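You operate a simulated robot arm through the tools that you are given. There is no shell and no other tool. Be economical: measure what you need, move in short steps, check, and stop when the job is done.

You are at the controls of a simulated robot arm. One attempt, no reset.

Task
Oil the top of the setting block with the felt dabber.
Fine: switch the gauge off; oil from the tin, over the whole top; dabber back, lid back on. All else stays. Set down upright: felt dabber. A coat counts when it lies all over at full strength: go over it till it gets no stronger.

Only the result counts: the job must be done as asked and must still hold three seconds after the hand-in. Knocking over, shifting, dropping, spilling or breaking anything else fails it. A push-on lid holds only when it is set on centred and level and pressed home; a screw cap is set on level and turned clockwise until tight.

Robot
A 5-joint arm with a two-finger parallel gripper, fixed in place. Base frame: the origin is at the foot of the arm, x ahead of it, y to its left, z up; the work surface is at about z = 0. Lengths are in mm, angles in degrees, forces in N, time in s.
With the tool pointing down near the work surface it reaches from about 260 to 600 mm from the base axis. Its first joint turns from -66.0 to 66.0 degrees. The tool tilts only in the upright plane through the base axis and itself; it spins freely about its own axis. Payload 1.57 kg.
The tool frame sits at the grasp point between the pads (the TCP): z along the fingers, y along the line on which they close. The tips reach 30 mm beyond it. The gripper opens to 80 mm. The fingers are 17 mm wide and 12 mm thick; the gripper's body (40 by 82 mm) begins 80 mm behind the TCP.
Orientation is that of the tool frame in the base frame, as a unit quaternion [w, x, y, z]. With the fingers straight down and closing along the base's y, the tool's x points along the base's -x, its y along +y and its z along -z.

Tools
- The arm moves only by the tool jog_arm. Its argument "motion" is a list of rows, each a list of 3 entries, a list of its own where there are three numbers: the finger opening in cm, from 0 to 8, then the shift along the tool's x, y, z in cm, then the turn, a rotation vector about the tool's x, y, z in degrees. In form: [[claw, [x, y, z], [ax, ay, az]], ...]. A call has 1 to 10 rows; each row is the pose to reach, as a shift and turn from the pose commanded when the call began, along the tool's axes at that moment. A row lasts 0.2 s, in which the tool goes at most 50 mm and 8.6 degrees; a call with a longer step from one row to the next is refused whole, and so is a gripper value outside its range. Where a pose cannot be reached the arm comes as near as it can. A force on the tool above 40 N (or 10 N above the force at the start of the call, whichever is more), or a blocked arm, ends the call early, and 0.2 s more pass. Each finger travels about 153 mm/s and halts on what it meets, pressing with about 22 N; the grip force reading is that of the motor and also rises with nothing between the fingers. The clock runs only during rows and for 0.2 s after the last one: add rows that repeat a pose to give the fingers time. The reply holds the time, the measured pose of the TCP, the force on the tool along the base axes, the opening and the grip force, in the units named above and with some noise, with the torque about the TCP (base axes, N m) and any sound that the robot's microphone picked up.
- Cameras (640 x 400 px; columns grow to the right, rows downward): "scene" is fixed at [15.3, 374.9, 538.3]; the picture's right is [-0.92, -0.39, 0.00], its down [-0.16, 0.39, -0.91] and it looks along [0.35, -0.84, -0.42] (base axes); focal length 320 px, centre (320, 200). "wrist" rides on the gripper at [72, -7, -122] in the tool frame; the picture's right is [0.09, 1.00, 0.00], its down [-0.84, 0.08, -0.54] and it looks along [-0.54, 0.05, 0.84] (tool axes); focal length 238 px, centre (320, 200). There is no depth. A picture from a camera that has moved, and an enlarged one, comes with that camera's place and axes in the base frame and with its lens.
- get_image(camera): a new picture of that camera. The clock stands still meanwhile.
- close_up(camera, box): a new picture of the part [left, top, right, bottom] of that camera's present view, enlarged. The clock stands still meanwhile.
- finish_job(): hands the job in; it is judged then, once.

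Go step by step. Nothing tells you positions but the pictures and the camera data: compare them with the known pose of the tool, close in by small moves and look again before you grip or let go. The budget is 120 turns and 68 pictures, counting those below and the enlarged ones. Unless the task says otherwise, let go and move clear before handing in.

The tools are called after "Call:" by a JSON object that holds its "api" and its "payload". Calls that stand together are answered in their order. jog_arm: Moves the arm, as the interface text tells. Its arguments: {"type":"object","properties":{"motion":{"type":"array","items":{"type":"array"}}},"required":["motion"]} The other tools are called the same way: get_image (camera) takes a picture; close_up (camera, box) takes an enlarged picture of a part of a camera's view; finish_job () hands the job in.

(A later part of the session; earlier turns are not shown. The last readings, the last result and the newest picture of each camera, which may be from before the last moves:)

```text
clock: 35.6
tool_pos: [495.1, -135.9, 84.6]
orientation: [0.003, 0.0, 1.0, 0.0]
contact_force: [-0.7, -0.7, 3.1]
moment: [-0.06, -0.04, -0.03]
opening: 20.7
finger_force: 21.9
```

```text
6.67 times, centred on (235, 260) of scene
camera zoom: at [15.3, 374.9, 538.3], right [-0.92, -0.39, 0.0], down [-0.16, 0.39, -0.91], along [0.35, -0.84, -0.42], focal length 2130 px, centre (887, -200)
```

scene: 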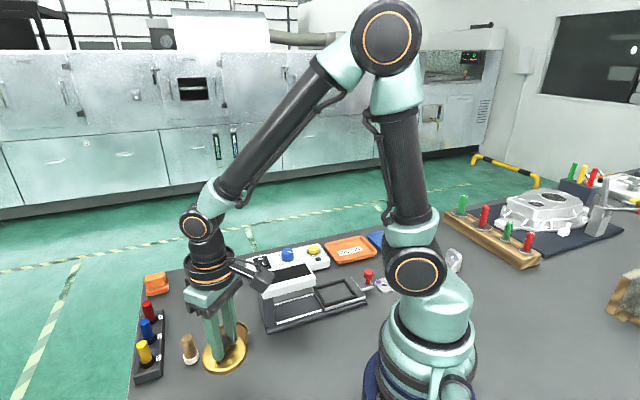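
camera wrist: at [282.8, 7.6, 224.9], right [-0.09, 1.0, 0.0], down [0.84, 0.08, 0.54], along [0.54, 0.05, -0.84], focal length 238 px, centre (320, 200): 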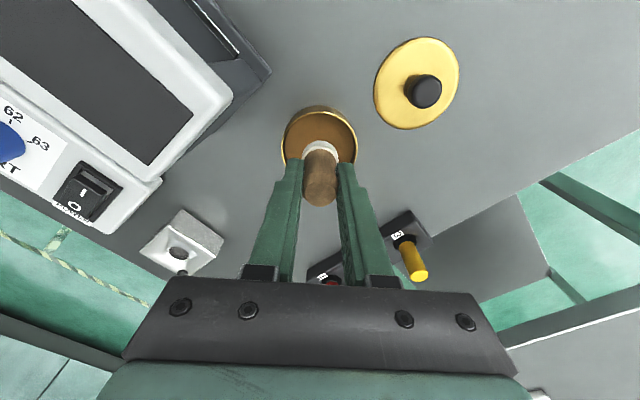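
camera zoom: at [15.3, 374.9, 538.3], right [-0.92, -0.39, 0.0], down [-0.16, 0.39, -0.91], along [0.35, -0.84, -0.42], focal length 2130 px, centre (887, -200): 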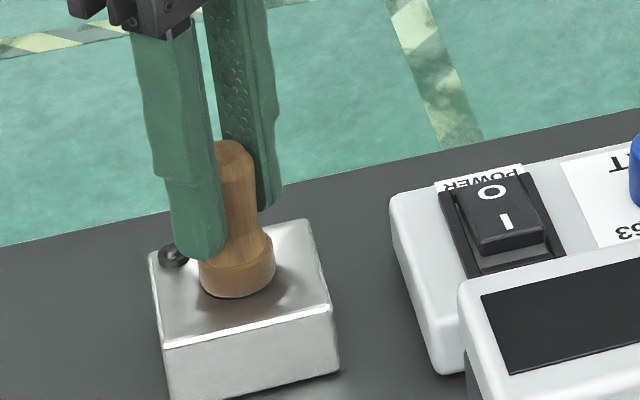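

Light contact (3 N). I'll make a first short stroke toward the near edge and back, then look.

Call:
{"api": "jog_arm", "payload": {"motion": [[1, [0.5, 0.5, 0], [0, 0, 0]], [1, [1.0, 1.0, 0], [0, 0, 0]], [1, [1.5, 1.5, 0], [0, 0, 0]], [1, [1.0, 1.0, 0], [0, 0, 0]], [1, [0.5, 0.5, 0], [0, 0, 0]], [1, [0, 0, 0], [0, 0, 0]]]}}

Call:
{"api": "close_up", "payload": {"camera": "scene", "box": [200, 230, 270, 290]}}

```text
clock: 37.0
tool_pos: [492.4, -135.4, 84.3]
orientation: [0.001, -0.001, 1.0, 0.0]
contact_force: [-5.6, 7.2, 15.2]
moment: [0.3, 0.36, -0.03]
opening: 20.8
finger_force: 22.1
```

```text
6.67 times, centred on (235, 260) of scene
camera zoom: at [15.2, 374.9, 538.3], right [-0.92, -0.39, 0.0], down [-0.16, 0.39, -0.91], along [0.35, -0.84, -0.42], focal length 2130 px, centre (887, -200)
```

zoom: 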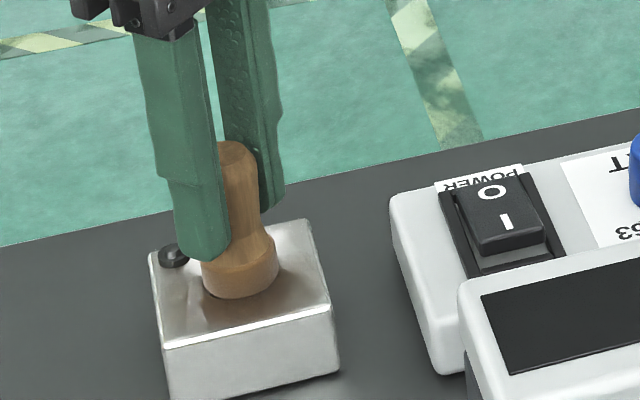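

Block stayed put; contact works (15 N, a bit firm). I'll ease up 0.4 mm and raster the half away from the screw.

Call:
{"api": "jog_arm", "payload": {"motion": [[1, [-0.71, 0.99, -0.04], [0, 0, 0]], [1, [-1.56, 1.84, -0.04], [0, 0, 0]], [1, [-0.92, 2.47, -0.04], [0, 0, 0]], [1, [0.21, 1.34, -0.04], [0, 0, 0]], [1, [1.34, 0.21, -0.04], [0, 0, 0]], [1, [2.47, -0.92, -0.04], [0, 0, 0]], [1, [3.25, -0.14, -0.04], [0, 0, 0]], [1, [2.12, 0.99, -0.04], [0, 0, 0]], [1, [0.99, 2.12, -0.04], [0, 0, 0]], [1, [-0.14, 3.25, -0.04], [0, 0, 0]]]}}

Call:
{"api": "close_up", "payload": {"camera": "scene", "box": [200, 230, 270, 290]}}

```text
clock: 39.2
tool_pos: [494.4, -101.5, 84.3]
orientation: [0.001, 0.0, 1.0, 0.0]
contact_force: [-0.6, -0.7, -0.3]
moment: [0.03, 0.0, 0.03]
opening: 20.2
finger_force: 21.6
```

```text
6.67 times, centred on (235, 260) of scene
camera zoom: at [15.3, 374.9, 538.3], right [-0.92, -0.39, 0.0], down [-0.16, 0.39, -0.91], along [0.35, -0.84, -0.42], focal length 2130 px, centre (887, -200)
```

zoom: 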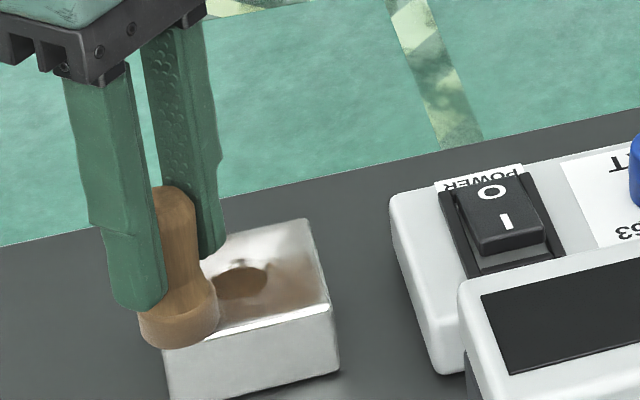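

The coat shows brown but contact was lost at the end. I'll lower 0.8 mm and go back over this half.

Call:
{"api": "jog_arm", "payload": {"motion": [[1, [1.13, -1.13, 0.08], [0, 0, 0]], [1, [2.26, -2.26, 0.08], [0, 0, 0]], [1, [3.39, -3.39, 0.08], [0, 0, 0]], [1, [2.62, -4.17, 0.08], [0, 0, 0]], [1, [1.48, -3.04, 0.08], [0, 0, 0]], [1, [0.35, -1.91, 0.08], [0, 0, 0]], [1, [-0.78, -0.78, 0.08], [0, 0, 0]], [1, [-1.41, -1.41, 0.08], [0, 0, 0]], [1, [-0.28, -2.55, 0.08], [0, 0, 0]], [1, [0.85, -3.68, 0.08], [0, 0, 0]]]}}

Call:
{"api": "close_up", "payload": {"camera": "scene", "box": [200, 230, 270, 290]}}

```text
clock: 41.4
tool_pos: [488.9, -139.9, 84.0]
orientation: [0.004, -0.001, 1.0, -0.002]
contact_force: [7.6, 6.0, 18.4]
moment: [0.3, -0.39, 0.05]
opening: 20.5
finger_force: 21.2
```

```text
6.67 times, centred on (235, 260) of scene
camera zoom: at [15.2, 374.9, 538.3], right [-0.92, -0.39, 0.0], down [-0.16, 0.39, -0.91], along [0.35, -0.84, -0.42], focal length 2130 px, centre (887, -200)
```

zoom: 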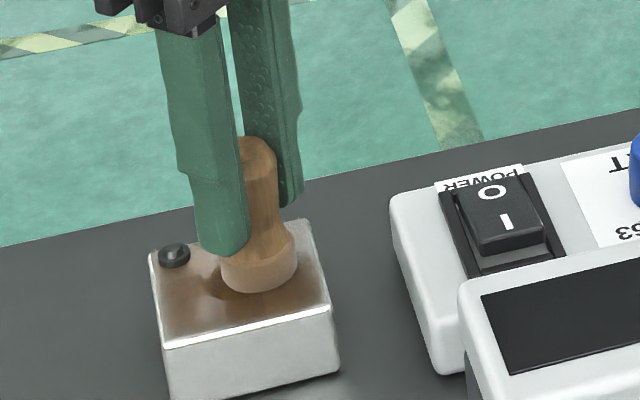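

Good: the coat spreads and the block is steady. Now the other half up to the screw.

Call:
{"api": "jog_arm", "payload": {"motion": [[1, [1.13, -1.13, 0], [0, 0, 0]], [1, [0.28, -1.98, 0], [0, 0, 0]], [1, [-0.57, -1.13, 0], [0, 0, 0]], [1, [-1.41, -0.28, 0], [0, 0, 0]], [1, [-2.12, -1.27, 0], [0, 0, 0]], [1, [-1.34, -2.05, 0], [0, 0, 0]], [1, [-0.57, -2.83, 0], [0, 0, 0]], [1, [-1.34, -2.05, 0], [0, 0, 0]], [1, [-2.12, -1.27, 0], [0, 0, 0]], [1, [-1.2, 0.35, 0], [0, 0, 0]]]}}

Call:
{"api": "close_up", "payload": {"camera": "scene", "box": [200, 230, 270, 290]}}

```text
clock: 42.0
tool_pos: [479.2, -154.6, 85.3]
orientation: [-0.003, 0.0, 1.0, 0.001]
contact_force: [-0.5, 1.0, 4.7]
moment: [-0.03, -0.05, 0.0]
opening: 20.4
finger_force: 22.1
stopped in row 2: the force on the tool passed its limit at 46 N (the readings are from after the stop); the commanded pose is now the measured one
```

```text
6.67 times, centred on (235, 260) of scene
camera zoom: at [15.3, 374.9, 538.3], right [-0.92, -0.39, 0.0], down [-0.16, 0.39, -0.91], along [0.35, -0.84, -0.42], focal length 2130 px, centre (887, -200)
```

zoom: 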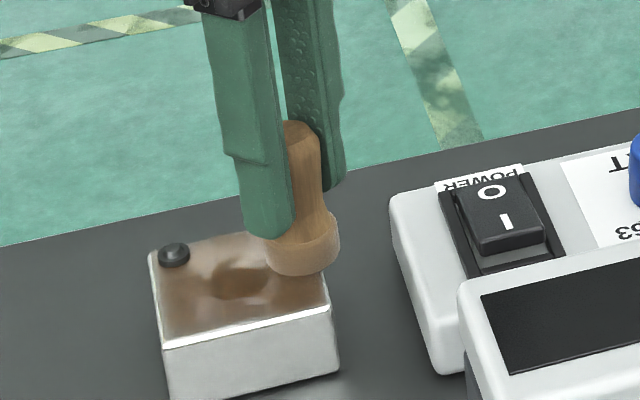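

Stopped on a force peak only; block still in place. Continue at the present lighter contact.

Call:
{"api": "jog_arm", "payload": {"motion": [[1, [-0.49, -0.49, 0], [0, 0, 0]], [1, [-1.34, 0.35, 0.02], [0, 0, 0]], [1, [-2.19, 1.2, 0.02], [0, 0, 0]], [1, [-2.9, 0.21, 0.02], [0, 0, 0]], [1, [-2.12, -0.57, 0.02], [0, 0, 0]], [1, [-1.34, -1.34, 0.02], [0, 0, 0]], [1, [-2.12, -0.57, 0.02], [0, 0, 0]], [1, [-2.9, 0.21, 0.02], [0, 0, 0]]]}}

Call:
{"api": "close_up", "payload": {"camera": "scene", "box": [200, 230, 270, 290]}}

```text
clock: 43.8
tool_pos: [507.6, -152.1, 83.4]
orientation: [-0.003, -0.001, 1.0, 0.001]
contact_force: [-5.9, -9.4, 19.9]
moment: [-0.42, 0.28, 0.05]
opening: 20.6
finger_force: 21.5
```

```text
6.67 times, centred on (235, 260) of scene
camera zoom: at [15.2, 374.9, 538.3], right [-0.92, -0.39, 0.0], down [-0.16, 0.39, -0.91], along [0.35, -0.84, -0.42], focal length 2130 px, centre (887, -200)
```

zoom: 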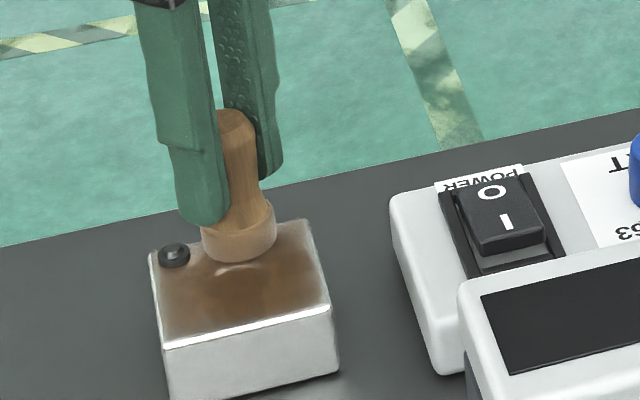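

Coat is developing all around. The felt looks drier, so back to the tin for more oil.

Call:
{"api": "jog_arm", "payload": {"motion": [[1, [0, 0, -3], [0, 0, 0]], [1, [0, 0, -6.5], [0, 0, 0]], [1, [2.5, 2.8, -6.5], [0, 0, 0]], [1, [5.0, 5.5, -6.5], [0, 0, 0]], [1, [7.6, 8.3, -6.5], [0, 0, 0]], [1, [10.2, 11.1, -6.5], [0, 0, 0]], [1, [12.7, 13.9, -6.5], [0, 0, 0]], [1, [15.2, 16.6, -6.5], [0, 0, 0]], [1, [15.2, 16.6, -3.5], [0, 0, 0]], [1, [15.2, 16.6, -2.5], [0, 0, 0]]]}}

Call:
{"api": "close_up", "payload": {"camera": "scene", "box": [190, 230, 290, 370]}}

```text
clock: 46.0
tool_pos: [355.9, 11.4, 108.4]
orientation: [-0.003, -0.001, 1.0, 0.0]
contact_force: [-0.4, 0.2, -1.2]
moment: [-0.02, 0.0, 0.01]
opening: 20.2
finger_force: 21.7
```

```text
2.86 times, centred on (240, 300) of scene
camera zoom: at [15.3, 374.9, 538.3], right [-0.92, -0.39, 0.0], down [-0.16, 0.39, -0.91], along [0.35, -0.84, -0.42], focal length 913 px, centre (549, -86)
```

zoom: 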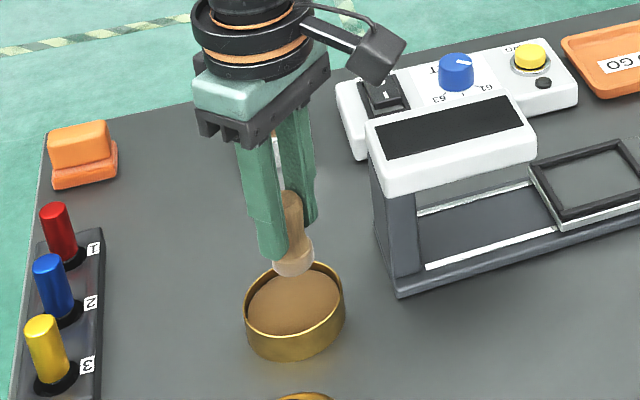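

The felt is indeed pale again. Dipping with a light press.

Call:
{"api": "jog_arm", "payload": {"motion": [[1, [0, 0.15, 1.5], [0, 0, 0]], [1, [0, 0.15, 3.0], [0, 0, 0]], [1, [0, 0.15, 3.6], [0, 0, 0]], [1, [0, 0.15, 3.7], [0, 0, 0]]]}}

Call:
{"api": "jog_arm", "payload": {"motion": [[1, [0, 0, 0.1], [0, 0, 0]], [1, [0, 0, 0.15], [0, 0, 0]]]}}

```text
clock: 47.0
tool_pos: [354.5, 14.2, 71.7]
orientation: [-0.004, -0.001, 1.0, 0.0]
contact_force: [0.2, -0.4, -0.4]
moment: [-0.03, 0.02, 0.01]
opening: 20.5
finger_force: 22.0
```

```text
clock: 47.6
tool_pos: [355.4, 14.3, 71.4]
orientation: [-0.003, -0.001, 1.0, 0.0]
contact_force: [0.0, -0.6, -0.8]
moment: [-0.02, -0.02, 0.01]
opening: 20.9
finger_force: 22.5
```

Call:
{"api": "jog_arm", "payload": {"motion": [[1, [0, 0, 0.1], [0, 0, 0]]]}}

Call:
{"api": "jog_arm", "payload": {"motion": [[1, [0, 0, 0.1], [0, 0, 0]]]}}

Call:
{"api": "jog_arm", "payload": {"motion": [[1, [0, 0, 0.06], [0, 0, 0]], [1, [0, 0, 0.06], [0, 0, 0]]]}}

```text
clock: 48.0
tool_pos: [355.8, 14.7, 70.4]
orientation: [-0.003, 0.0, 1.0, 0.0]
contact_force: [0.5, -0.7, -0.3]
moment: [0.0, 0.0, -0.04]
opening: 20.4
finger_force: 22.1
```

```text
clock: 48.4
tool_pos: [355.4, 14.2, 68.7]
orientation: [-0.002, -0.001, 1.0, 0.0]
contact_force: [-3.9, -2.4, 9.5]
moment: [-0.11, 0.06, -0.02]
opening: 20.5
finger_force: 22.1
```

```text
clock: 49.0
tool_pos: [357.0, 14.5, 69.5]
orientation: [-0.002, -0.002, 1.0, 0.0]
contact_force: [-5.0, -0.6, 14.9]
moment: [-0.03, 0.07, -0.01]
opening: 20.4
finger_force: 22.0
```

Re-oiled. Back to the block, starting at its -y corner.

Call:
{"api": "jog_arm", "payload": {"motion": [[1, [0, 0, -3.5], [0, 0, 0]], [1, [0, 0, -7.5], [0, 0, 0]], [1, [-2.3, -3.0, -7.5], [0, 0, 0]], [1, [-4.6, -6.0, -7.5], [0, 0, 0]], [1, [-6.9, -9.1, -7.5], [0, 0, 0]], [1, [-9.2, -12.2, -7.5], [0, 0, 0]], [1, [-11.5, -15.3, -7.5], [0, 0, 0]], [1, [-13.65, -18.2, -7.5], [0, 0, 0]], [1, [-13.65, -18.2, -4], [0, 0, 0]], [1, [-13.65, -18.2, -2.1], [0, 0, 0]]]}}

Call:
{"api": "jog_arm", "payload": {"motion": [[1, [0, 0, 0.2], [0, 0, 0]], [1, [0, 0, 0.4], [0, 0, 0]]]}}

Call:
{"api": "jog_arm", "payload": {"motion": [[1, [0, 0, 0.1], [0, 0, 0]]]}}

Call:
{"api": "close_up", "payload": {"camera": "scene", "box": [200, 230, 270, 290]}}

```text
clock: 51.2
tool_pos: [494.0, -168.1, 87.2]
orientation: [-0.002, -0.001, 1.0, 0.0]
contact_force: [-0.2, 0.8, 0.3]
moment: [0.0, 0.02, 0.01]
opening: 20.7
finger_force: 22.2
```

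```text
clock: 51.8
tool_pos: [494.0, -167.0, 84.0]
orientation: [-0.003, -0.002, 1.0, 0.0]
contact_force: [-3.9, 0.2, 7.6]
moment: [0.03, 0.08, -0.02]
opening: 20.5
finger_force: 21.9
```

```text
clock: 52.2
tool_pos: [492.8, -167.5, 84.1]
orientation: [-0.002, -0.002, 1.0, 0.001]
contact_force: [-4.6, 0.6, 17.4]
moment: [0.13, 0.19, 0.04]
opening: 20.8
finger_force: 22.6
```

```text
6.67 times, centred on (235, 260) of scene
camera zoom: at [15.2, 374.9, 538.3], right [-0.92, -0.39, 0.0], down [-0.16, 0.39, -0.91], along [0.35, -0.84, -0.42], focal length 2130 px, centre (887, -200)
```

zoom: 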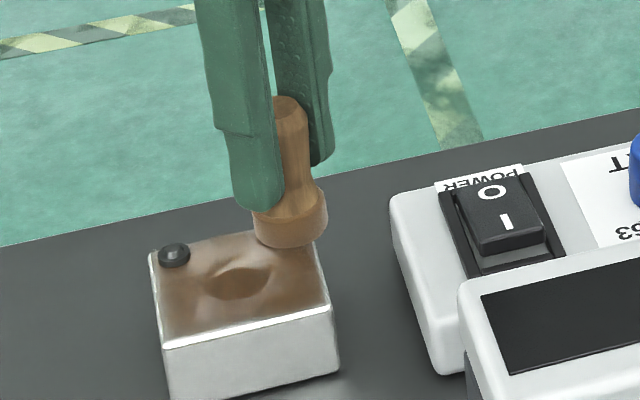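

Call:
{"api": "jog_arm", "payload": {"motion": [[1, [-0.78, 0.78, -0.03], [0, 0, 0]], [1, [-1.56, 1.56, -0.03], [0, 0, 0]], [1, [-0.85, 2.55, -0.03], [0, 0, 0]], [1, [0, 1.7, -0.03], [0, 0, 0]], [1, [0.85, 0.85, -0.03], [0, 0, 0]], [1, [1.7, 1.7, -0.03], [0, 0, 0]], [1, [0.85, 2.55, -0.03], [0, 0, 0]], [1, [0, 3.39, -0.03], [0, 0, 0]], [1, [-0.85, 4.24, -0.03], [0, 0, 0]], [1, [-1.7, 5.09, -0.03], [0, 0, 0]]]}}

```text
clock: 54.4
tool_pos: [508.8, -116.5, 84.3]
orientation: [-0.002, 0.0, 1.0, 0.001]
contact_force: [-2.9, -6.3, 11.9]
moment: [-0.26, 0.12, -0.04]
opening: 20.6
finger_force: 21.6
```

Call:
{"api": "jog_arm", "payload": {"motion": [[1, [0.71, 0.71, 0], [0, 0, 0]], [1, [1.56, -0.14, 0], [0, 0, 0]], [1, [2.4, -0.99, 0], [0, 0, 0]], [1, [3.25, -1.84, 0], [0, 0, 0]], [1, [4.1, -2.69, 0], [0, 0, 0]], [1, [4.88, -1.91, 0], [0, 0, 0]], [1, [4.03, -1.06, 0], [0, 0, 0]], [1, [3.18, -0.21, 0], [0, 0, 0]], [1, [2.33, 0.64, 0], [0, 0, 0]], [1, [1.48, 1.48, 0], [0, 0, 0]]]}}

Call:
{"api": "close_up", "payload": {"camera": "scene", "box": [200, 230, 270, 290]}}

```text
clock: 56.6
tool_pos: [495.1, -101.3, 85.7]
orientation: [-0.004, -0.003, 1.0, 0.001]
contact_force: [-0.5, -1.5, 2.3]
moment: [-0.12, 0.02, -0.01]
opening: 20.8
finger_force: 22.1
```

```text
6.67 times, centred on (235, 260) of scene
camera zoom: at [15.3, 374.9, 538.3], right [-0.92, -0.39, 0.0], down [-0.16, 0.39, -0.91], along [0.35, -0.84, -0.42], focal length 2130 px, centre (887, -200)
```

zoom: 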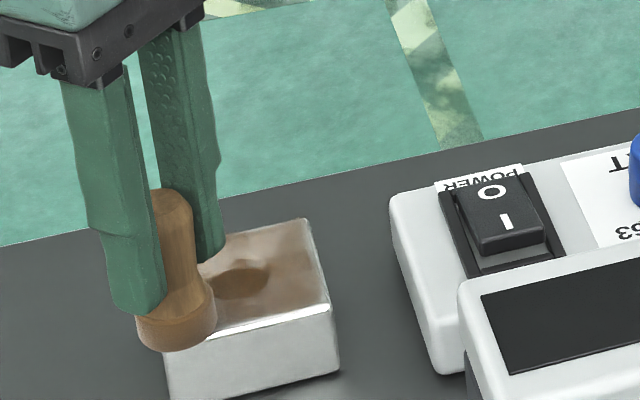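

I'll lift up and back to look at the coat from above with the wrist camera.

Call:
{"api": "jog_arm", "payload": {"motion": [[1, [0, 0, -2], [0, 0, 0]], [1, [-0.5, 0, -5], [0, 0, 0]], [1, [-2.5, 0, -6.5], [0, 0, 0]], [1, [-2.5, 0, -6.5], [0, 0, 0]]]}}

Call:
{"api": "close_up", "payload": {"camera": "wrist", "box": [220, 50, 350, 160]}}

Call:
{"api": "close_up", "payload": {"camera": "scene", "box": [208, 250, 264, 296]}}

```text
clock: 57.6
tool_pos: [521.4, -102.4, 148.7]
orientation: [-0.002, -0.001, 1.0, 0.002]
contact_force: [0.6, 0.1, -0.2]
moment: [0.0, -0.02, 0.05]
opening: 20.5
finger_force: 22.0
```

```text
3.64 times, centred on (285, 105) of wrist
camera zoom: at [450.2, -108.7, 272.3], right [-0.09, 1.0, 0.0], down [0.84, 0.08, 0.54], along [0.53, 0.05, -0.84], focal length 867 px, centre (447, 546)
```

zoom: 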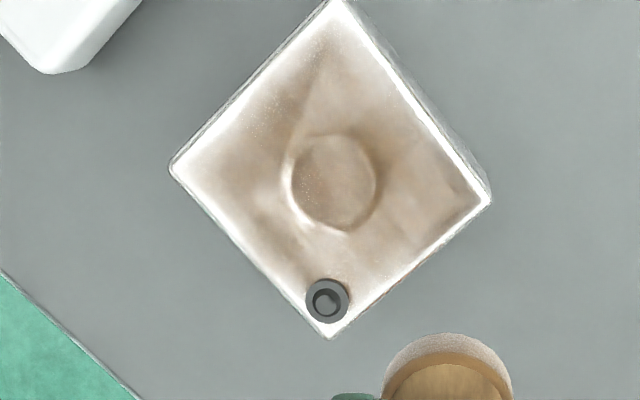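

```text
8.70 times, centred on (236, 273) of scene
camera zoom: at [15.3, 374.9, 538.3], right [-0.92, -0.39, 0.0], down [-0.16, 0.39, -0.91], along [0.35, -0.84, -0.42], focal length 2778 px, centre (1050, -435)
```

zoom: 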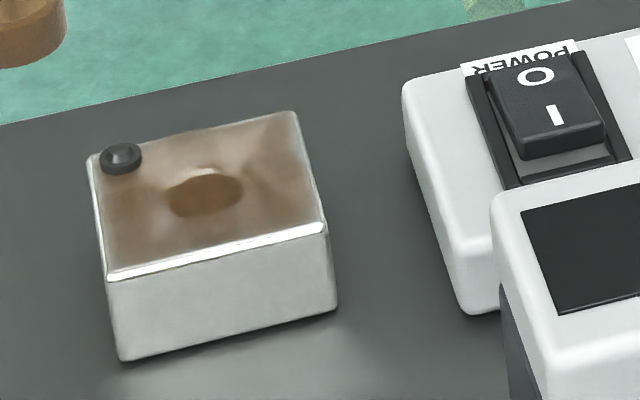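

The coat is on but still light, weakest along the edge left of the screw. Another dip, then more passes.

Call:
{"api": "jog_arm", "payload": {"motion": [[1, [3.3, 2.3, 0], [0, 0, 0]], [1, [6.6, 4.6, 0], [0, 0, 0]], [1, [9.9, 7.0, 0], [0, 0, 0]], [1, [13.2, 9.3, 0], [0, 0, 0]], [1, [16.5, 11.6, 0], [0, 0, 0]], [1, [16.5, 11.6, 3.5], [0, 0, 0]], [1, [16.5, 11.6, 6.5], [0, 0, 0]], [1, [16.5, 11.6, 7.5], [0, 0, 0]]]}}

Call:
{"api": "jog_arm", "payload": {"motion": [[1, [0, 0, 0.15], [0, 0, 0]], [1, [0, 0, 0.3], [0, 0, 0]]]}}

Call:
{"api": "jog_arm", "payload": {"motion": [[1, [0, 0, 0.1], [0, 0, 0]]]}}

```text
clock: 59.4
tool_pos: [354.9, 14.7, 74.1]
orientation: [-0.002, -0.001, 1.0, -0.001]
contact_force: [0.5, -0.6, -0.5]
moment: [0.02, -0.03, 0.02]
opening: 20.5
finger_force: 22.0
```

```text
clock: 60.0
tool_pos: [354.6, 15.0, 71.8]
orientation: [-0.003, -0.001, 1.0, 0.0]
contact_force: [0.8, 0.4, -0.7]
moment: [0.01, 0.02, -0.03]
opening: 20.7
finger_force: 21.8
```

```text
clock: 60.4
tool_pos: [354.8, 13.9, 71.5]
orientation: [-0.002, -0.001, 1.0, 0.0]
contact_force: [-0.5, 0.0, 0.3]
moment: [0.0, -0.03, -0.01]
opening: 20.6
finger_force: 22.0
```

Call:
{"api": "jog_arm", "payload": {"motion": [[1, [0, 0, 0.1], [0, 0, 0]]]}}

Call:
{"api": "jog_arm", "payload": {"motion": [[1, [0, 0, 0.08], [0, 0, 0]]]}}

Call:
{"api": "jog_arm", "payload": {"motion": [[1, [0, 0, 0.06], [0, 0, 0]]]}}

```text
clock: 60.8
tool_pos: [354.6, 14.0, 69.9]
orientation: [-0.003, -0.001, 1.0, -0.001]
contact_force: [0.4, 0.6, 0.6]
moment: [0.0, 0.0, -0.04]
opening: 20.7
finger_force: 22.3
```

```text
clock: 61.2
tool_pos: [354.5, 13.4, 69.1]
orientation: [-0.003, -0.001, 1.0, 0.0]
contact_force: [-0.8, 0.1, 2.3]
moment: [0.04, -0.01, 0.0]
opening: 20.7
finger_force: 21.8
```

```text
clock: 61.6
tool_pos: [355.4, 14.0, 69.4]
orientation: [-0.002, -0.003, 1.0, 0.001]
contact_force: [-3.6, 1.5, 12.9]
moment: [0.09, 0.05, 0.01]
opening: 20.6
finger_force: 22.3
```

Call:
{"api": "jog_arm", "payload": {"motion": [[1, [0, 0, -3.5], [0, 0, 0]], [1, [0, 0, -7.5], [0, 0, 0]], [1, [-2.3, -3.0, -7.5], [0, 0, 0]], [1, [-4.6, -6.0, -7.5], [0, 0, 0]], [1, [-6.9, -9.0, -7.5], [0, 0, 0]], [1, [-9.2, -12.0, -7.5], [0, 0, 0]], [1, [-11.5, -15.0, -7.5], [0, 0, 0]], [1, [-13.76, -17.97, -7.5], [0, 0, 0]], [1, [-13.76, -17.97, -4], [0, 0, 0]], [1, [-13.76, -17.97, -2.0], [0, 0, 0]]]}}

Call:
{"api": "jog_arm", "payload": {"motion": [[1, [0, 0, 0.15], [0, 0, 0]], [1, [0, 0, 0.3], [0, 0, 0]]]}}

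```text
clock: 63.8
tool_pos: [495.0, -164.4, 87.5]
orientation: [-0.003, -0.001, 1.0, 0.001]
contact_force: [-0.1, 0.3, 0.6]
moment: [0.01, 0.04, 0.0]
opening: 20.4
finger_force: 21.7
```

```text
clock: 64.4
tool_pos: [493.8, -165.5, 85.3]
orientation: [-0.003, -0.002, 1.0, 0.001]
contact_force: [-0.8, 1.7, 5.5]
moment: [0.08, -0.01, 0.04]
opening: 20.6
finger_force: 22.5
```

Call:
{"api": "jog_arm", "payload": {"motion": [[1, [-0.78, 0.78, 0.04], [0, 0, 0]], [1, [-1.52, 1.52, 0.04], [0, 0, 0]], [1, [-0.78, 0.78, 0.04], [0, 0, 0]], [1, [0, 0, 0.04], [0, 0, 0]], [1, [0.71, 0.71, 0.04], [0, 0, 0]], [1, [-0.14, 1.56, 0.04], [0, 0, 0]], [1, [-0.85, 2.26, 0.04], [0, 0, 0]], [1, [-0.71, 3.11, 0.04], [0, 0, 0]], [1, [0.35, 2.33, 0.04], [0, 0, 0]], [1, [1.41, 1.41, 0.04], [0, 0, 0]]]}}

```text
clock: 66.6
tool_pos: [479.5, -151.7, 84.0]
orientation: [-0.002, -0.001, 1.0, 0.001]
contact_force: [2.1, 1.8, 4.1]
moment: [0.07, -0.13, 0.02]
opening: 20.8
finger_force: 22.4
```

Call:
{"api": "jog_arm", "payload": {"motion": [[1, [-0.71, 1.27, 0.03], [0, 0, 0]], [1, [-1.84, 2.4, 0.03], [0, 0, 0]], [1, [-2.9, 3.32, 0.03], [0, 0, 0]], [1, [-2.19, 4.03, 0.03], [0, 0, 0]], [1, [-1.2, 3.04, 0.03], [0, 0, 0]], [1, [-0.07, 1.91, 0.03], [0, 0, 0]], [1, [0.92, 0.92, 0.03], [0, 0, 0]], [1, [1.7, 1.7, 0.03], [0, 0, 0]], [1, [0.14, 3.25, 0.03], [0, 0, 0]], [1, [-1.41, 4.81, 0.03], [0, 0, 0]]]}}

```text
clock: 68.8
tool_pos: [490.7, -101.8, 85.0]
orientation: [-0.005, -0.001, 1.0, 0.001]
contact_force: [-1.8, -1.5, 4.0]
moment: [-0.08, 0.05, -0.03]
opening: 20.6
finger_force: 21.8
```

Next the strips around the screw: slide along the edge and round the corner with the felt overhanging, keeping clear of the screw.

Call:
{"api": "jog_arm", "payload": {"motion": [[1, [-0.78, -0.78, 0], [0, 0, 0]], [1, [-1.48, -1.48, 0], [0, 0, 0]], [1, [-2.47, -0.49, 0], [0, 0, 0]], [1, [-3.54, -0.71, 0], [0, 0, 0]], [1, [-4.38, -1.56, 0], [0, 0, 0]], [1, [-4.95, -2.4, 0], [0, 0, 0]], [1, [-5.02, -3.11, 0], [0, 0, 0]], [1, [-4.95, -3.82, 0], [0, 0, 0]], [1, [-4.38, -4.67, 0], [0, 0, 0]], [1, [-3.54, -5.51, 0], [0, 0, 0]]]}}

Call:
{"api": "close_up", "payload": {"camera": "scene", "box": [200, 230, 270, 290]}}

```text
clock: 71.0
tool_pos: [528.2, -158.7, 83.9]
orientation: [-0.001, -0.001, 1.0, 0.0]
contact_force: [5.8, 1.6, 12.0]
moment: [0.27, -0.22, -0.04]
opening: 20.8
finger_force: 22.0
```

```text
6.67 times, centred on (235, 260) of scene
camera zoom: at [15.2, 374.9, 538.3], right [-0.92, -0.39, 0.0], down [-0.16, 0.39, -0.91], along [0.35, -0.84, -0.42], focal length 2130 px, centre (887, -200)
```

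zoom: 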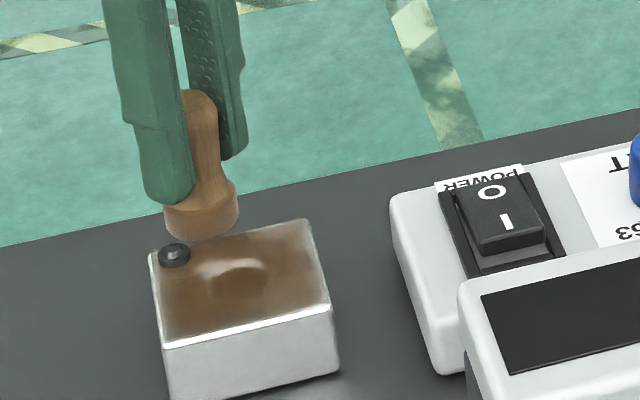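

Call:
{"api": "jog_arm", "payload": {"motion": [[1, [0, 0, -3], [0, 0, 0]], [1, [0, 0, -6.5], [0, 0, 0]], [1, [0.4, 2.8, -6.5], [0, 0, 0]], [1, [0.8, 5.7, -6.5], [0, 0, 0]], [1, [0.8, 5.7, -6.5], [0, 0, 0]]]}}

Call:
{"api": "close_up", "payload": {"camera": "wrist", "box": [220, 50, 350, 160]}}

```text
clock: 72.2
tool_pos: [519.4, -101.6, 150.1]
orientation: [-0.002, -0.001, 1.0, 0.0]
contact_force: [-0.3, 0.9, -0.6]
moment: [-0.03, -0.02, 0.01]
opening: 20.7
finger_force: 21.4
```

```text
3.64 times, centred on (285, 105) of wrist
camera zoom: at [449.2, -107.9, 272.4], right [-0.09, 1.0, 0.0], down [0.84, 0.08, 0.54], along [0.53, 0.05, -0.84], focal length 867 px, centre (447, 546)
```

zoom: 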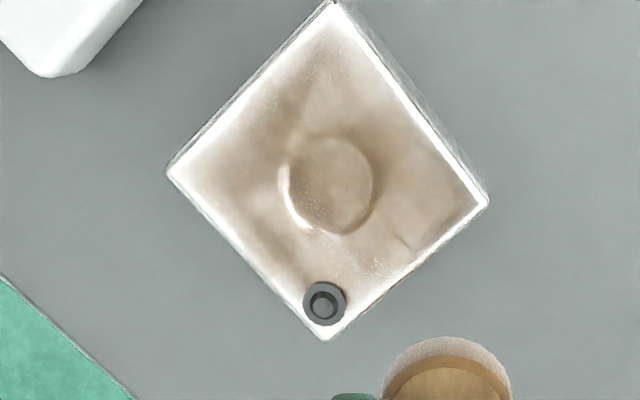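

More even now. One more dip and a further complete round, including around the screw.

Call:
{"api": "jog_arm", "payload": {"motion": [[1, [3.3, 2.3, 0], [0, 0, 0]], [1, [6.6, 4.6, 0], [0, 0, 0]], [1, [9.9, 7.0, 0], [0, 0, 0]], [1, [13.2, 9.3, 0], [0, 0, 0]], [1, [16.4, 11.5, 0], [0, 0, 0]], [1, [16.4, 11.5, 3.5], [0, 0, 0]], [1, [16.4, 11.5, 6.5], [0, 0, 0]], [1, [16.4, 11.5, 7.7], [0, 0, 0]]]}}

Call:
{"api": "jog_arm", "payload": {"motion": [[1, [0, 0, 0.15], [0, 0, 0]], [1, [0, 0, 0.25], [0, 0, 0]]]}}

Call:
{"api": "jog_arm", "payload": {"motion": [[1, [0, 0, 0.08], [0, 0, 0]]]}}

Call:
{"api": "jog_arm", "payload": {"motion": [[1, [0, 0, 0.08], [0, 0, 0]]]}}

```text
clock: 74.0
tool_pos: [355.3, 15.4, 72.6]
orientation: [-0.002, -0.001, 1.0, 0.0]
contact_force: [0.6, 0.4, -0.4]
moment: [0.0, 0.03, -0.05]
opening: 20.8
finger_force: 21.8
```

```text
clock: 74.6
tool_pos: [354.8, 13.6, 69.3]
orientation: [-0.003, -0.001, 1.0, 0.0]
contact_force: [0.4, -0.3, -0.3]
moment: [0.03, -0.01, 0.03]
opening: 20.9
finger_force: 22.1
```

```text
clock: 75.0
tool_pos: [355.9, 13.9, 69.2]
orientation: [-0.003, -0.002, 1.0, 0.0]
contact_force: [-3.9, 1.2, 11.1]
moment: [0.01, 0.09, 0.03]
opening: 21.0
finger_force: 21.8
```

```text
clock: 75.4
tool_pos: [356.2, 13.2, 68.4]
orientation: [-0.003, 0.0, 1.0, 0.0]
contact_force: [-8.5, 0.7, 28.0]
moment: [-0.01, 0.28, -0.02]
opening: 20.6
finger_force: 22.2
```

Call:
{"api": "jog_arm", "payload": {"motion": [[1, [0, 0, -3.5], [0, 0, 0]], [1, [0, 0, -7.5], [0, 0, 0]], [1, [-2.3, -3.0, -7.5], [0, 0, 0]], [1, [-4.6, -6.0, -7.5], [0, 0, 0]], [1, [-6.9, -9.0, -7.5], [0, 0, 0]], [1, [-9.2, -12.0, -7.5], [0, 0, 0]], [1, [-11.5, -15.0, -7.5], [0, 0, 0]], [1, [-13.76, -17.97, -7.5], [0, 0, 0]], [1, [-13.76, -17.97, -4], [0, 0, 0]], [1, [-13.76, -17.97, -2.05], [0, 0, 0]]]}}

Call:
{"api": "jog_arm", "payload": {"motion": [[1, [0, 0, 0.15], [0, 0, 0]], [1, [0, 0, 0.33], [0, 0, 0]]]}}

```text
clock: 77.6
tool_pos: [493.1, -167.6, 87.1]
orientation: [-0.002, -0.001, 1.0, 0.001]
contact_force: [0.4, 0.3, -0.1]
moment: [-0.02, -0.01, 0.0]
opening: 20.5
finger_force: 22.2
```

```text
clock: 78.2
tool_pos: [493.9, -166.4, 85.2]
orientation: [-0.002, -0.001, 1.0, 0.001]
contact_force: [0.0, 0.0, -0.4]
moment: [-0.01, 0.02, -0.02]
opening: 20.7
finger_force: 22.1
```

Call:
{"api": "jog_arm", "payload": {"motion": [[1, [0, 0, 0.1], [0, 0, 0]]]}}

Call:
{"api": "jog_arm", "payload": {"motion": [[1, [0, 0, 0.05], [0, 0, 0]]]}}

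```text
clock: 78.6
tool_pos: [494.3, -166.1, 84.4]
orientation: [-0.002, -0.001, 1.0, 0.002]
contact_force: [-2.8, -1.1, 7.1]
moment: [-0.03, 0.08, 0.02]
opening: 20.5
finger_force: 21.5
```

```text
clock: 79.0
tool_pos: [493.7, -166.5, 84.7]
orientation: [-0.002, -0.002, 1.0, 0.001]
contact_force: [-4.1, -1.6, 10.0]
moment: [-0.01, 0.07, 0.03]
opening: 20.5
finger_force: 22.1
```

Good contact (10 N); first the strip beside the screw and the upper half.

Call:
{"api": "jog_arm", "payload": {"motion": [[1, [-0.78, 0.78, 0.02], [0, 0, 0]], [1, [-1.52, 1.52, 0.02], [0, 0, 0]], [1, [-0.78, 0.78, 0.02], [0, 0, 0]], [1, [0, 0, 0.02], [0, 0, 0]], [1, [0.71, 0.71, 0.02], [0, 0, 0]], [1, [-0.14, 1.56, 0.02], [0, 0, 0]], [1, [-0.85, 2.26, 0.02], [0, 0, 0]], [1, [-0.71, 3.11, 0.02], [0, 0, 0]], [1, [0.35, 2.33, 0.02], [0, 0, 0]], [1, [1.41, 1.41, 0.02], [0, 0, 0]]]}}

Call:
{"api": "jog_arm", "payload": {"motion": [[1, [-0.71, 1.27, 0], [0, 0, 0]], [1, [-1.84, 2.4, 0], [0, 0, 0]], [1, [-2.9, 3.32, 0], [0, 0, 0]], [1, [-2.19, 4.03, 0], [0, 0, 0]], [1, [-1.2, 3.04, 0], [0, 0, 0]], [1, [-0.07, 1.91, 0], [0, 0, 0]], [1, [0.92, 0.92, 0], [0, 0, 0]], [1, [1.7, 1.7, 0], [0, 0, 0]], [1, [0.14, 3.25, 0], [0, 0, 0]], [1, [-1.41, 4.81, 0], [0, 0, 0]]]}}

```text
clock: 81.2
tool_pos: [479.2, -150.7, 84.6]
orientation: [-0.003, -0.002, 1.0, 0.001]
contact_force: [5.8, 4.7, 12.9]
moment: [0.15, -0.44, 0.07]
opening: 20.7
finger_force: 22.0
```

```text
clock: 83.4
tool_pos: [492.7, -103.3, 84.2]
orientation: [-0.002, 0.0, 1.0, 0.001]
contact_force: [-11.1, -12.7, 31.5]
moment: [-0.87, 0.4, -0.15]
opening: 20.3
finger_force: 22.0
```

Call:
{"api": "jog_arm", "payload": {"motion": [[1, [-0.78, -0.78, -0.05], [0, 0, 0]], [1, [-1.48, -1.48, -0.05], [0, 0, 0]], [1, [-2.47, -0.49, -0.05], [0, 0, 0]], [1, [-3.54, -0.71, -0.05], [0, 0, 0]], [1, [-4.38, -1.56, -0.05], [0, 0, 0]], [1, [-4.95, -2.4, -0.05], [0, 0, 0]], [1, [-5.02, -3.11, -0.05], [0, 0, 0]], [1, [-4.95, -3.82, -0.05], [0, 0, 0]], [1, [-4.38, -4.67, -0.05], [0, 0, 0]], [1, [-3.54, -5.51, -0.05], [0, 0, 0]]]}}

Call:
{"api": "close_up", "payload": {"camera": "scene", "box": [200, 230, 270, 290]}}

```text
clock: 85.6
tool_pos: [529.1, -157.7, 83.7]
orientation: [-0.003, -0.002, 1.0, 0.0]
contact_force: [0.4, -0.6, -0.2]
moment: [0.01, 0.01, 0.0]
opening: 20.7
finger_force: 21.9
```

```text
6.67 times, centred on (235, 260) of scene
camera zoom: at [15.3, 374.9, 538.3], right [-0.92, -0.39, 0.0], down [-0.16, 0.39, -0.91], along [0.35, -0.84, -0.42], focal length 2130 px, centre (887, -200)
```

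zoom: 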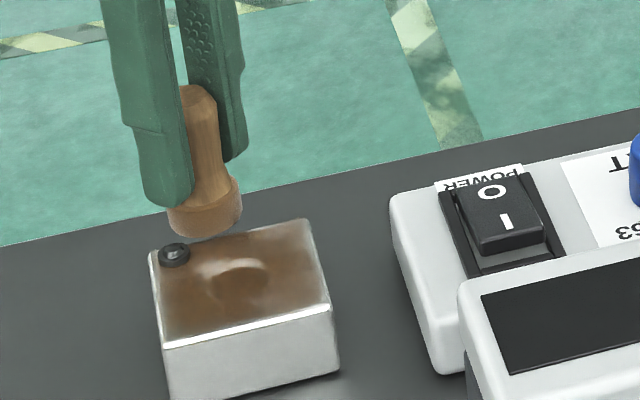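

Contact was lost there; I'll re-establish it and sweep back round the corner.

Call:
{"api": "jog_arm", "payload": {"motion": [[1, [0, 0, 0.06], [0, 0, 0]]]}}

Call:
{"api": "jog_arm", "payload": {"motion": [[1, [0, 0, 0.06], [0, 0, 0]]]}}

```text
clock: 86.0
tool_pos: [529.4, -159.5, 82.5]
orientation: [-0.002, -0.001, 1.0, 0.0]
contact_force: [0.6, -0.3, 0.4]
moment: [-0.01, -0.02, -0.01]
opening: 20.7
finger_force: 21.9
```

```text
clock: 86.4
tool_pos: [529.6, -159.0, 82.0]
orientation: [-0.003, -0.002, 1.0, 0.0]
contact_force: [0.6, 0.6, -0.9]
moment: [-0.03, 0.0, 0.01]
opening: 21.0
finger_force: 22.3
```

The felt may be off the edge here, so I won't push lower; lift and find contact further in.

Call:
{"api": "jog_arm", "payload": {"motion": [[1, [0, 0, -0.4], [0, 0, 0]], [1, [1.0, 0.3, -0.4], [0, 0, 0]], [1, [1.7, 0.57, -0.4], [0, 0, 0]], [1, [1.7, 0.57, -0.15], [0, 0, 0]]]}}

Call:
{"api": "jog_arm", "payload": {"motion": [[1, [0, 0, 0.08], [0, 0, 0]]]}}

Call:
{"api": "jog_arm", "payload": {"motion": [[1, [0, 0, 0.05], [0, 0, 0]]]}}

```text
clock: 87.4
tool_pos: [512.3, -153.5, 84.1]
orientation: [-0.002, 0.0, 1.0, 0.001]
contact_force: [0.6, 0.2, -0.7]
moment: [-0.02, 0.01, -0.02]
opening: 21.0
finger_force: 21.9
```

```text
clock: 87.8
tool_pos: [510.9, -153.2, 84.2]
orientation: [-0.003, 0.0, 1.0, 0.0]
contact_force: [0.8, 1.5, -0.5]
moment: [0.02, 0.0, -0.01]
opening: 21.0
finger_force: 21.8
```

```text
clock: 88.2
tool_pos: [512.0, -152.7, 82.0]
orientation: [-0.002, -0.002, 1.0, 0.001]
contact_force: [0.4, -0.1, 0.7]
moment: [0.0, -0.02, 0.02]
opening: 20.9
finger_force: 22.4
```

Call:
{"api": "jog_arm", "payload": {"motion": [[1, [0, 0, 0.07], [0, 0, 0]]]}}

Call:
{"api": "jog_arm", "payload": {"motion": [[1, [0, 0, 0.06], [0, 0, 0]]]}}

Call:
{"api": "close_up", "payload": {"camera": "scene", "box": [205, 240, 265, 290]}}

```text
clock: 88.6
tool_pos: [512.6, -153.4, 81.4]
orientation: [-0.004, 0.0, 1.0, 0.001]
contact_force: [0.4, 0.1, -1.1]
moment: [0.01, -0.01, -0.01]
opening: 20.8
finger_force: 22.3
```

```text
clock: 89.0
tool_pos: [512.6, -153.3, 82.1]
orientation: [-0.002, -0.001, 1.0, 0.001]
contact_force: [-0.3, 0.1, 1.1]
moment: [0.04, -0.01, -0.03]
opening: 21.0
finger_force: 22.3
```

```text
8.00 times, centred on (235, 265) of scene
camera zoom: at [15.3, 374.9, 538.3], right [-0.92, -0.39, 0.0], down [-0.16, 0.39, -0.91], along [0.35, -0.84, -0.42], focal length 2556 px, centre (1000, -320)
```

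zoom: 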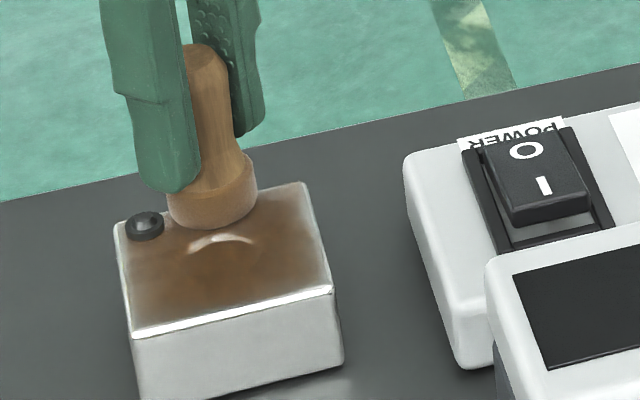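

Call:
{"api": "jog_arm", "payload": {"motion": [[1, [0, 0, 0.06], [0, 0, 0]]]}}

Call:
{"api": "jog_arm", "payload": {"motion": [[1, [0, 0, 0.05], [0, 0, 0]]]}}

```text
clock: 89.4
tool_pos: [512.6, -152.9, 80.8]
orientation: [-0.002, -0.003, 1.0, 0.001]
contact_force: [-1.4, -0.3, 8.4]
moment: [0.11, -0.02, 0.0]
opening: 21.1
finger_force: 22.5
```

```text
clock: 89.8
tool_pos: [513.2, -154.0, 81.3]
orientation: [-0.001, -0.002, 1.0, -0.001]
contact_force: [-2.3, 2.6, 16.9]
moment: [0.25, -0.07, 0.05]
opening: 20.7
finger_force: 22.0
```

Contact re-found. Sweep around the corner with light pressure and end inside on the +u side.

Call:
{"api": "jog_arm", "payload": {"motion": [[1, [-0.55, -0.66, -0.02], [0, 0, 0]], [1, [-1.47, -0.31, -0.02], [0, 0, 0]], [1, [-2.35, 0.36, -0.02], [0, 0, 0]], [1, [-2.96, 1.17, -0.02], [0, 0, 0]], [1, [-3.03, 1.88, -0.02], [0, 0, 0]], [1, [-2.96, 2.59, -0.02], [0, 0, 0]], [1, [-2.35, 3.4, -0.02], [0, 0, 0]], [1, [-1.4, 4.14, -0.02], [0, 0, 0]], [1, [0.37, 3.65, -0.02], [0, 0, 0]], [1, [1.29, 4.28, -0.02], [0, 0, 0]]]}}

Call:
{"api": "close_up", "payload": {"camera": "scene", "box": [205, 240, 265, 290]}}

```text
clock: 92.0
tool_pos: [498.3, -110.7, 80.0]
orientation: [-0.001, -0.001, 1.0, 0.0]
contact_force: [3.1, -2.9, 6.8]
moment: [-0.12, -0.24, -0.05]
opening: 20.7
finger_force: 22.4
```

```text
8.00 times, centred on (235, 265) of scene
camera zoom: at [15.2, 374.9, 538.3], right [-0.92, -0.39, 0.0], down [-0.16, 0.39, -0.91], along [0.35, -0.84, -0.42], focal length 2556 px, centre (1000, -320)
```

zoom: 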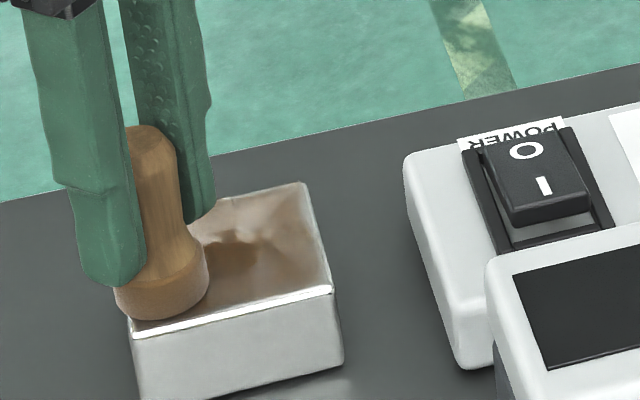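

Another dip; the back corner still looks lighter.

Call:
{"api": "jog_arm", "payload": {"motion": [[1, [0, 0, -3.5], [0, 0, 0]], [1, [0, 0, -6.5], [0, 0, 0]], [1, [2.9, 2.5, -6.5], [0, 0, 0]], [1, [5.7, 5.0, -6.5], [0, 0, 0]], [1, [8.6, 7.5, -6.5], [0, 0, 0]], [1, [11.4, 10.0, -6.5], [0, 0, 0]], [1, [14.28, 12.47, -6.5], [0, 0, 0]], [1, [14.28, 12.47, -3], [0, 0, 0]], [1, [14.28, 12.47, 0], [0, 0, 0]], [1, [14.28, 12.47, 1.0], [0, 0, 0]]]}}

Call:
{"api": "jog_arm", "payload": {"motion": [[1, [0, 0, 0.12], [0, 0, 0]], [1, [0, 0, 0.24], [0, 0, 0]]]}}

Call:
{"api": "jog_arm", "payload": {"motion": [[1, [0, 0, 0.1], [0, 0, 0]]]}}

Call:
{"api": "jog_arm", "payload": {"motion": [[1, [0, 0, 0.08], [0, 0, 0]]]}}

```text
clock: 94.2
tool_pos: [355.5, 13.8, 68.9]
orientation: [-0.004, -0.001, 1.0, 0.0]
contact_force: [-1.3, 0.3, -0.1]
moment: [-0.02, 0.02, 0.02]
opening: 20.9
finger_force: 22.4
```

```text
clock: 94.8
tool_pos: [356.3, 13.4, 68.1]
orientation: [-0.003, -0.001, 1.0, 0.0]
contact_force: [-0.6, 0.2, -0.9]
moment: [0.01, 0.0, 0.0]
opening: 20.9
finger_force: 21.9
```

```text
clock: 95.2
tool_pos: [356.0, 14.6, 67.7]
orientation: [-0.003, -0.001, 1.0, 0.0]
contact_force: [-0.2, -1.3, -0.5]
moment: [0.04, 0.05, 0.03]
opening: 21.0
finger_force: 21.6
```

```text
clock: 95.6
tool_pos: [355.5, 13.9, 66.6]
orientation: [-0.003, -0.001, 1.0, 0.001]
contact_force: [0.3, -0.7, -0.2]
moment: [-0.03, 0.0, -0.03]
opening: 20.9
finger_force: 21.6
```

Call:
{"api": "jog_arm", "payload": {"motion": [[1, [0, 0, 0.08], [0, 0, 0]]]}}

Call:
{"api": "jog_arm", "payload": {"motion": [[1, [0, 0, 0.08], [0, 0, 0]]]}}

```text
clock: 96.0
tool_pos: [356.4, 13.6, 66.2]
orientation: [-0.002, -0.001, 1.0, 0.0]
contact_force: [-0.3, 0.5, -0.1]
moment: [-0.01, 0.02, 0.0]
opening: 21.1
finger_force: 21.9
```

```text
clock: 96.4
tool_pos: [355.6, 14.6, 65.7]
orientation: [-0.003, -0.002, 1.0, 0.0]
contact_force: [-3.1, 0.5, 8.8]
moment: [0.0, 0.04, 0.02]
opening: 20.7
finger_force: 22.0
```

Call:
{"api": "jog_arm", "payload": {"motion": [[1, [0, 0, -3.5], [0, 0, 0]], [1, [0, 0, -7.5], [0, 0, 0]], [1, [-2.3, -3.0, -7.5], [0, 0, 0]], [1, [-4.6, -6.0, -7.5], [0, 0, 0]], [1, [-6.9, -9.0, -7.5], [0, 0, 0]], [1, [-9.2, -12.0, -7.5], [0, 0, 0]], [1, [-11.5, -15.0, -7.5], [0, 0, 0]], [1, [-13.76, -17.97, -7.5], [0, 0, 0]], [1, [-13.76, -17.97, -4], [0, 0, 0]], [1, [-13.76, -17.97, -2.0], [0, 0, 0]]]}}

Call:
{"api": "jog_arm", "payload": {"motion": [[1, [0, 0, 0.15], [0, 0, 0]], [1, [0, 0, 0.32], [0, 0, 0]]]}}

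Call:
{"api": "jog_arm", "payload": {"motion": [[1, [0, 0, 0.06], [0, 0, 0]]]}}

```text
clock: 98.6
tool_pos: [493.8, -166.1, 83.5]
orientation: [-0.003, -0.003, 1.0, 0.001]
contact_force: [0.9, -0.4, -1.0]
moment: [-0.01, -0.01, 0.02]
opening: 21.0
finger_force: 22.0
```

```text
clock: 99.2
tool_pos: [494.4, -166.0, 80.2]
orientation: [-0.003, -0.002, 1.0, 0.0]
contact_force: [0.5, 0.1, 0.9]
moment: [-0.05, -0.02, -0.01]
opening: 20.9
finger_force: 21.9
```

```text
clock: 99.6
tool_pos: [495.2, -167.1, 81.2]
orientation: [-0.003, -0.002, 1.0, 0.001]
contact_force: [-0.1, 0.2, 0.9]
moment: [-0.02, -0.03, 0.0]
opening: 20.7
finger_force: 21.5
```

Call:
{"api": "jog_arm", "payload": {"motion": [[1, [0, 0, 0.05], [0, 0, 0]]]}}

Call:
{"api": "jog_arm", "payload": {"motion": [[1, [0, 0, 0.04], [0, 0, 0]]]}}

```text
clock: 100.0
tool_pos: [494.2, -165.9, 80.0]
orientation: [-0.004, -0.001, 1.0, 0.001]
contact_force: [-1.5, 0.3, 6.4]
moment: [0.04, -0.02, 0.03]
opening: 21.3
finger_force: 21.7
```

```text
clock: 100.4
tool_pos: [495.3, -165.8, 80.2]
orientation: [-0.002, -0.001, 1.0, 0.001]
contact_force: [-0.9, 0.0, 9.3]
moment: [0.06, -0.06, -0.02]
opening: 20.9
finger_force: 22.3
```

Call:
{"api": "jog_arm", "payload": {"motion": [[1, [0.39, -0.18, 0.01], [0, 0, 0]], [1, [-0.6, 0.67, 0.02], [0, 0, 0]], [1, [-1.38, 1.45, 0.02], [0, 0, 0]], [1, [-0.04, 1.1, 0.02], [0, 0, 0]], [1, [0.95, 0.39, 0.02], [0, 0, 0]], [1, [0.39, 1.66, 0.02], [0, 0, 0]], [1, [-0.53, 2.72, 0.02], [0, 0, 0]], [1, [-0.46, 3.22, 0.02], [0, 0, 0]], [1, [0.74, 2.3, 0.02], [0, 0, 0]], [1, [1.73, 1.17, 0.02], [0, 0, 0]]]}}

```text
clock: 102.6
tool_pos: [476.9, -150.8, 78.8]
orientation: [-0.003, -0.002, 1.0, 0.002]
contact_force: [2.4, 4.5, 7.7]
moment: [0.22, -0.2, 0.04]
opening: 21.0
finger_force: 22.0
```

Call:
{"api": "jog_arm", "payload": {"motion": [[1, [-0.88, 1.38, 0.01], [0, 0, 0]], [1, [-2.01, 2.51, 0], [0, 0, 0]], [1, [-3.15, 3.5, 0], [0, 0, 0]], [1, [-2.37, 4.28, 0], [0, 0, 0]], [1, [-1.31, 3.22, 0], [0, 0, 0]], [1, [-0.18, 2.09, 0.01], [0, 0, 0]], [1, [0.95, 0.95, 0.01], [0, 0, 0]], [1, [1.8, 1.8, 0.01], [0, 0, 0]], [1, [0.04, 3.43, 0], [0, 0, 0]], [1, [-1.66, 5.13, 0], [0, 0, 0]]]}}

```text
clock: 104.8
tool_pos: [494.5, -101.3, 80.1]
orientation: [-0.003, -0.001, 1.0, 0.0]
contact_force: [0.6, -0.5, 0.5]
moment: [-0.03, 0.0, 0.0]
opening: 20.9
finger_force: 22.3
```

Call:
{"api": "jog_arm", "payload": {"motion": [[1, [0.1, -0.1, 0.06], [0, 0, 0]]]}}

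Call:
{"api": "jog_arm", "payload": {"motion": [[1, [0.1, -0.1, 0.05], [0, 0, 0]]]}}

```text
clock: 105.2
tool_pos: [492.7, -104.1, 80.6]
orientation: [-0.002, -0.001, 1.0, 0.001]
contact_force: [-0.1, -0.1, -0.3]
moment: [-0.01, 0.02, 0.0]
opening: 21.0
finger_force: 22.6
```

```text
clock: 105.6
tool_pos: [492.0, -104.6, 79.4]
orientation: [-0.003, -0.001, 1.0, 0.0]
contact_force: [-0.6, -0.1, -0.3]
moment: [0.0, -0.02, 0.02]
opening: 20.9
finger_force: 22.1
```

Call:
{"api": "jog_arm", "payload": {"motion": [[1, [0, 0, 0.06], [0, 0, 0]]]}}

Call:
{"api": "jog_arm", "payload": {"motion": [[1, [0, 0, 0.06], [0, 0, 0]]]}}

Call:
{"api": "close_up", "payload": {"camera": "scene", "box": [205, 240, 265, 290]}}

```text
clock: 106.0
tool_pos: [492.5, -103.3, 79.2]
orientation: [-0.004, 0.0, 1.0, 0.001]
contact_force: [-2.2, -1.0, 5.6]
moment: [-0.04, 0.07, -0.02]
opening: 20.9
finger_force: 21.7
```

```text
clock: 106.4
tool_pos: [492.6, -103.8, 79.2]
orientation: [-0.002, 0.0, 1.0, 0.0]
contact_force: [-3.9, -0.8, 14.5]
moment: [-0.06, 0.03, 0.0]
opening: 20.9
finger_force: 22.2
```

```text
8.00 times, centred on (235, 265) of scene
camera zoom: at [15.2, 374.9, 538.3], right [-0.92, -0.39, 0.0], down [-0.16, 0.39, -0.91], along [0.35, -0.84, -0.42], focal length 2556 px, centre (1000, -320)
```

zoom: 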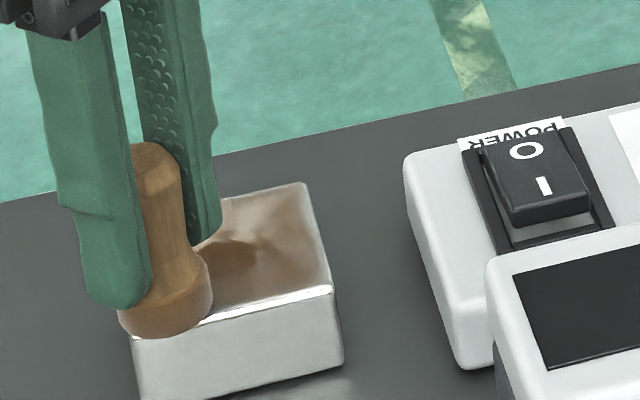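

Contact is back at 14 N; going over this half again in reverse.

Call:
{"api": "jog_arm", "payload": {"motion": [[1, [1.56, -1.56, 0], [0, 0, 0]], [1, [3.39, -3.11, 0], [0, 0, 0]], [1, [2.55, -3.96, 0], [0, 0, 0]], [1, [1.41, -2.83, 0], [0, 0, 0]], [1, [0.28, -1.7, 0], [0, 0, 0]], [1, [-0.78, -0.64, 0], [0, 0, 0]], [1, [-1.56, -1.41, 0], [0, 0, 0]], [1, [-0.42, -2.4, 0], [0, 0, 0]], [1, [0.71, -3.54, 0], [0, 0, 0]], [1, [1.7, -4.81, 0], [0, 0, 0]]]}}

```text
clock: 108.6
tool_pos: [474.4, -151.5, 76.3]
orientation: [-0.003, -0.001, 1.0, 0.001]
contact_force: [2.4, 2.1, 5.7]
moment: [0.1, -0.19, 0.02]
opening: 20.9
finger_force: 21.7
```

Call:
{"api": "jog_arm", "payload": {"motion": [[1, [-0.88, -0.81, 0.02], [0, 0, 0]], [1, [-1.8, 0.25, 0.03], [0, 0, 0]], [1, [-2.51, 1.1, 0.03], [0, 0, 0]], [1, [-3.22, 0.11, 0.03], [0, 0, 0]], [1, [-2.51, -0.74, 0.03], [0, 0, 0]], [1, [-1.59, -1.66, 0.03], [0, 0, 0]], [1, [-2.09, -0.32, 0.03], [0, 0, 0]], [1, [-3.22, 0.11, 0.03], [0, 0, 0]], [1, [-2.44, 1.03, 0.03], [0, 0, 0]], [1, [-2.37, 1.8, 0.03], [0, 0, 0]]]}}

```text
clock: 110.8
tool_pos: [497.4, -135.4, 76.5]
orientation: [-0.003, -0.001, 1.0, 0.001]
contact_force: [-0.7, -1.7, 2.6]
moment: [-0.05, -0.05, -0.05]
opening: 20.7
finger_force: 22.8
```

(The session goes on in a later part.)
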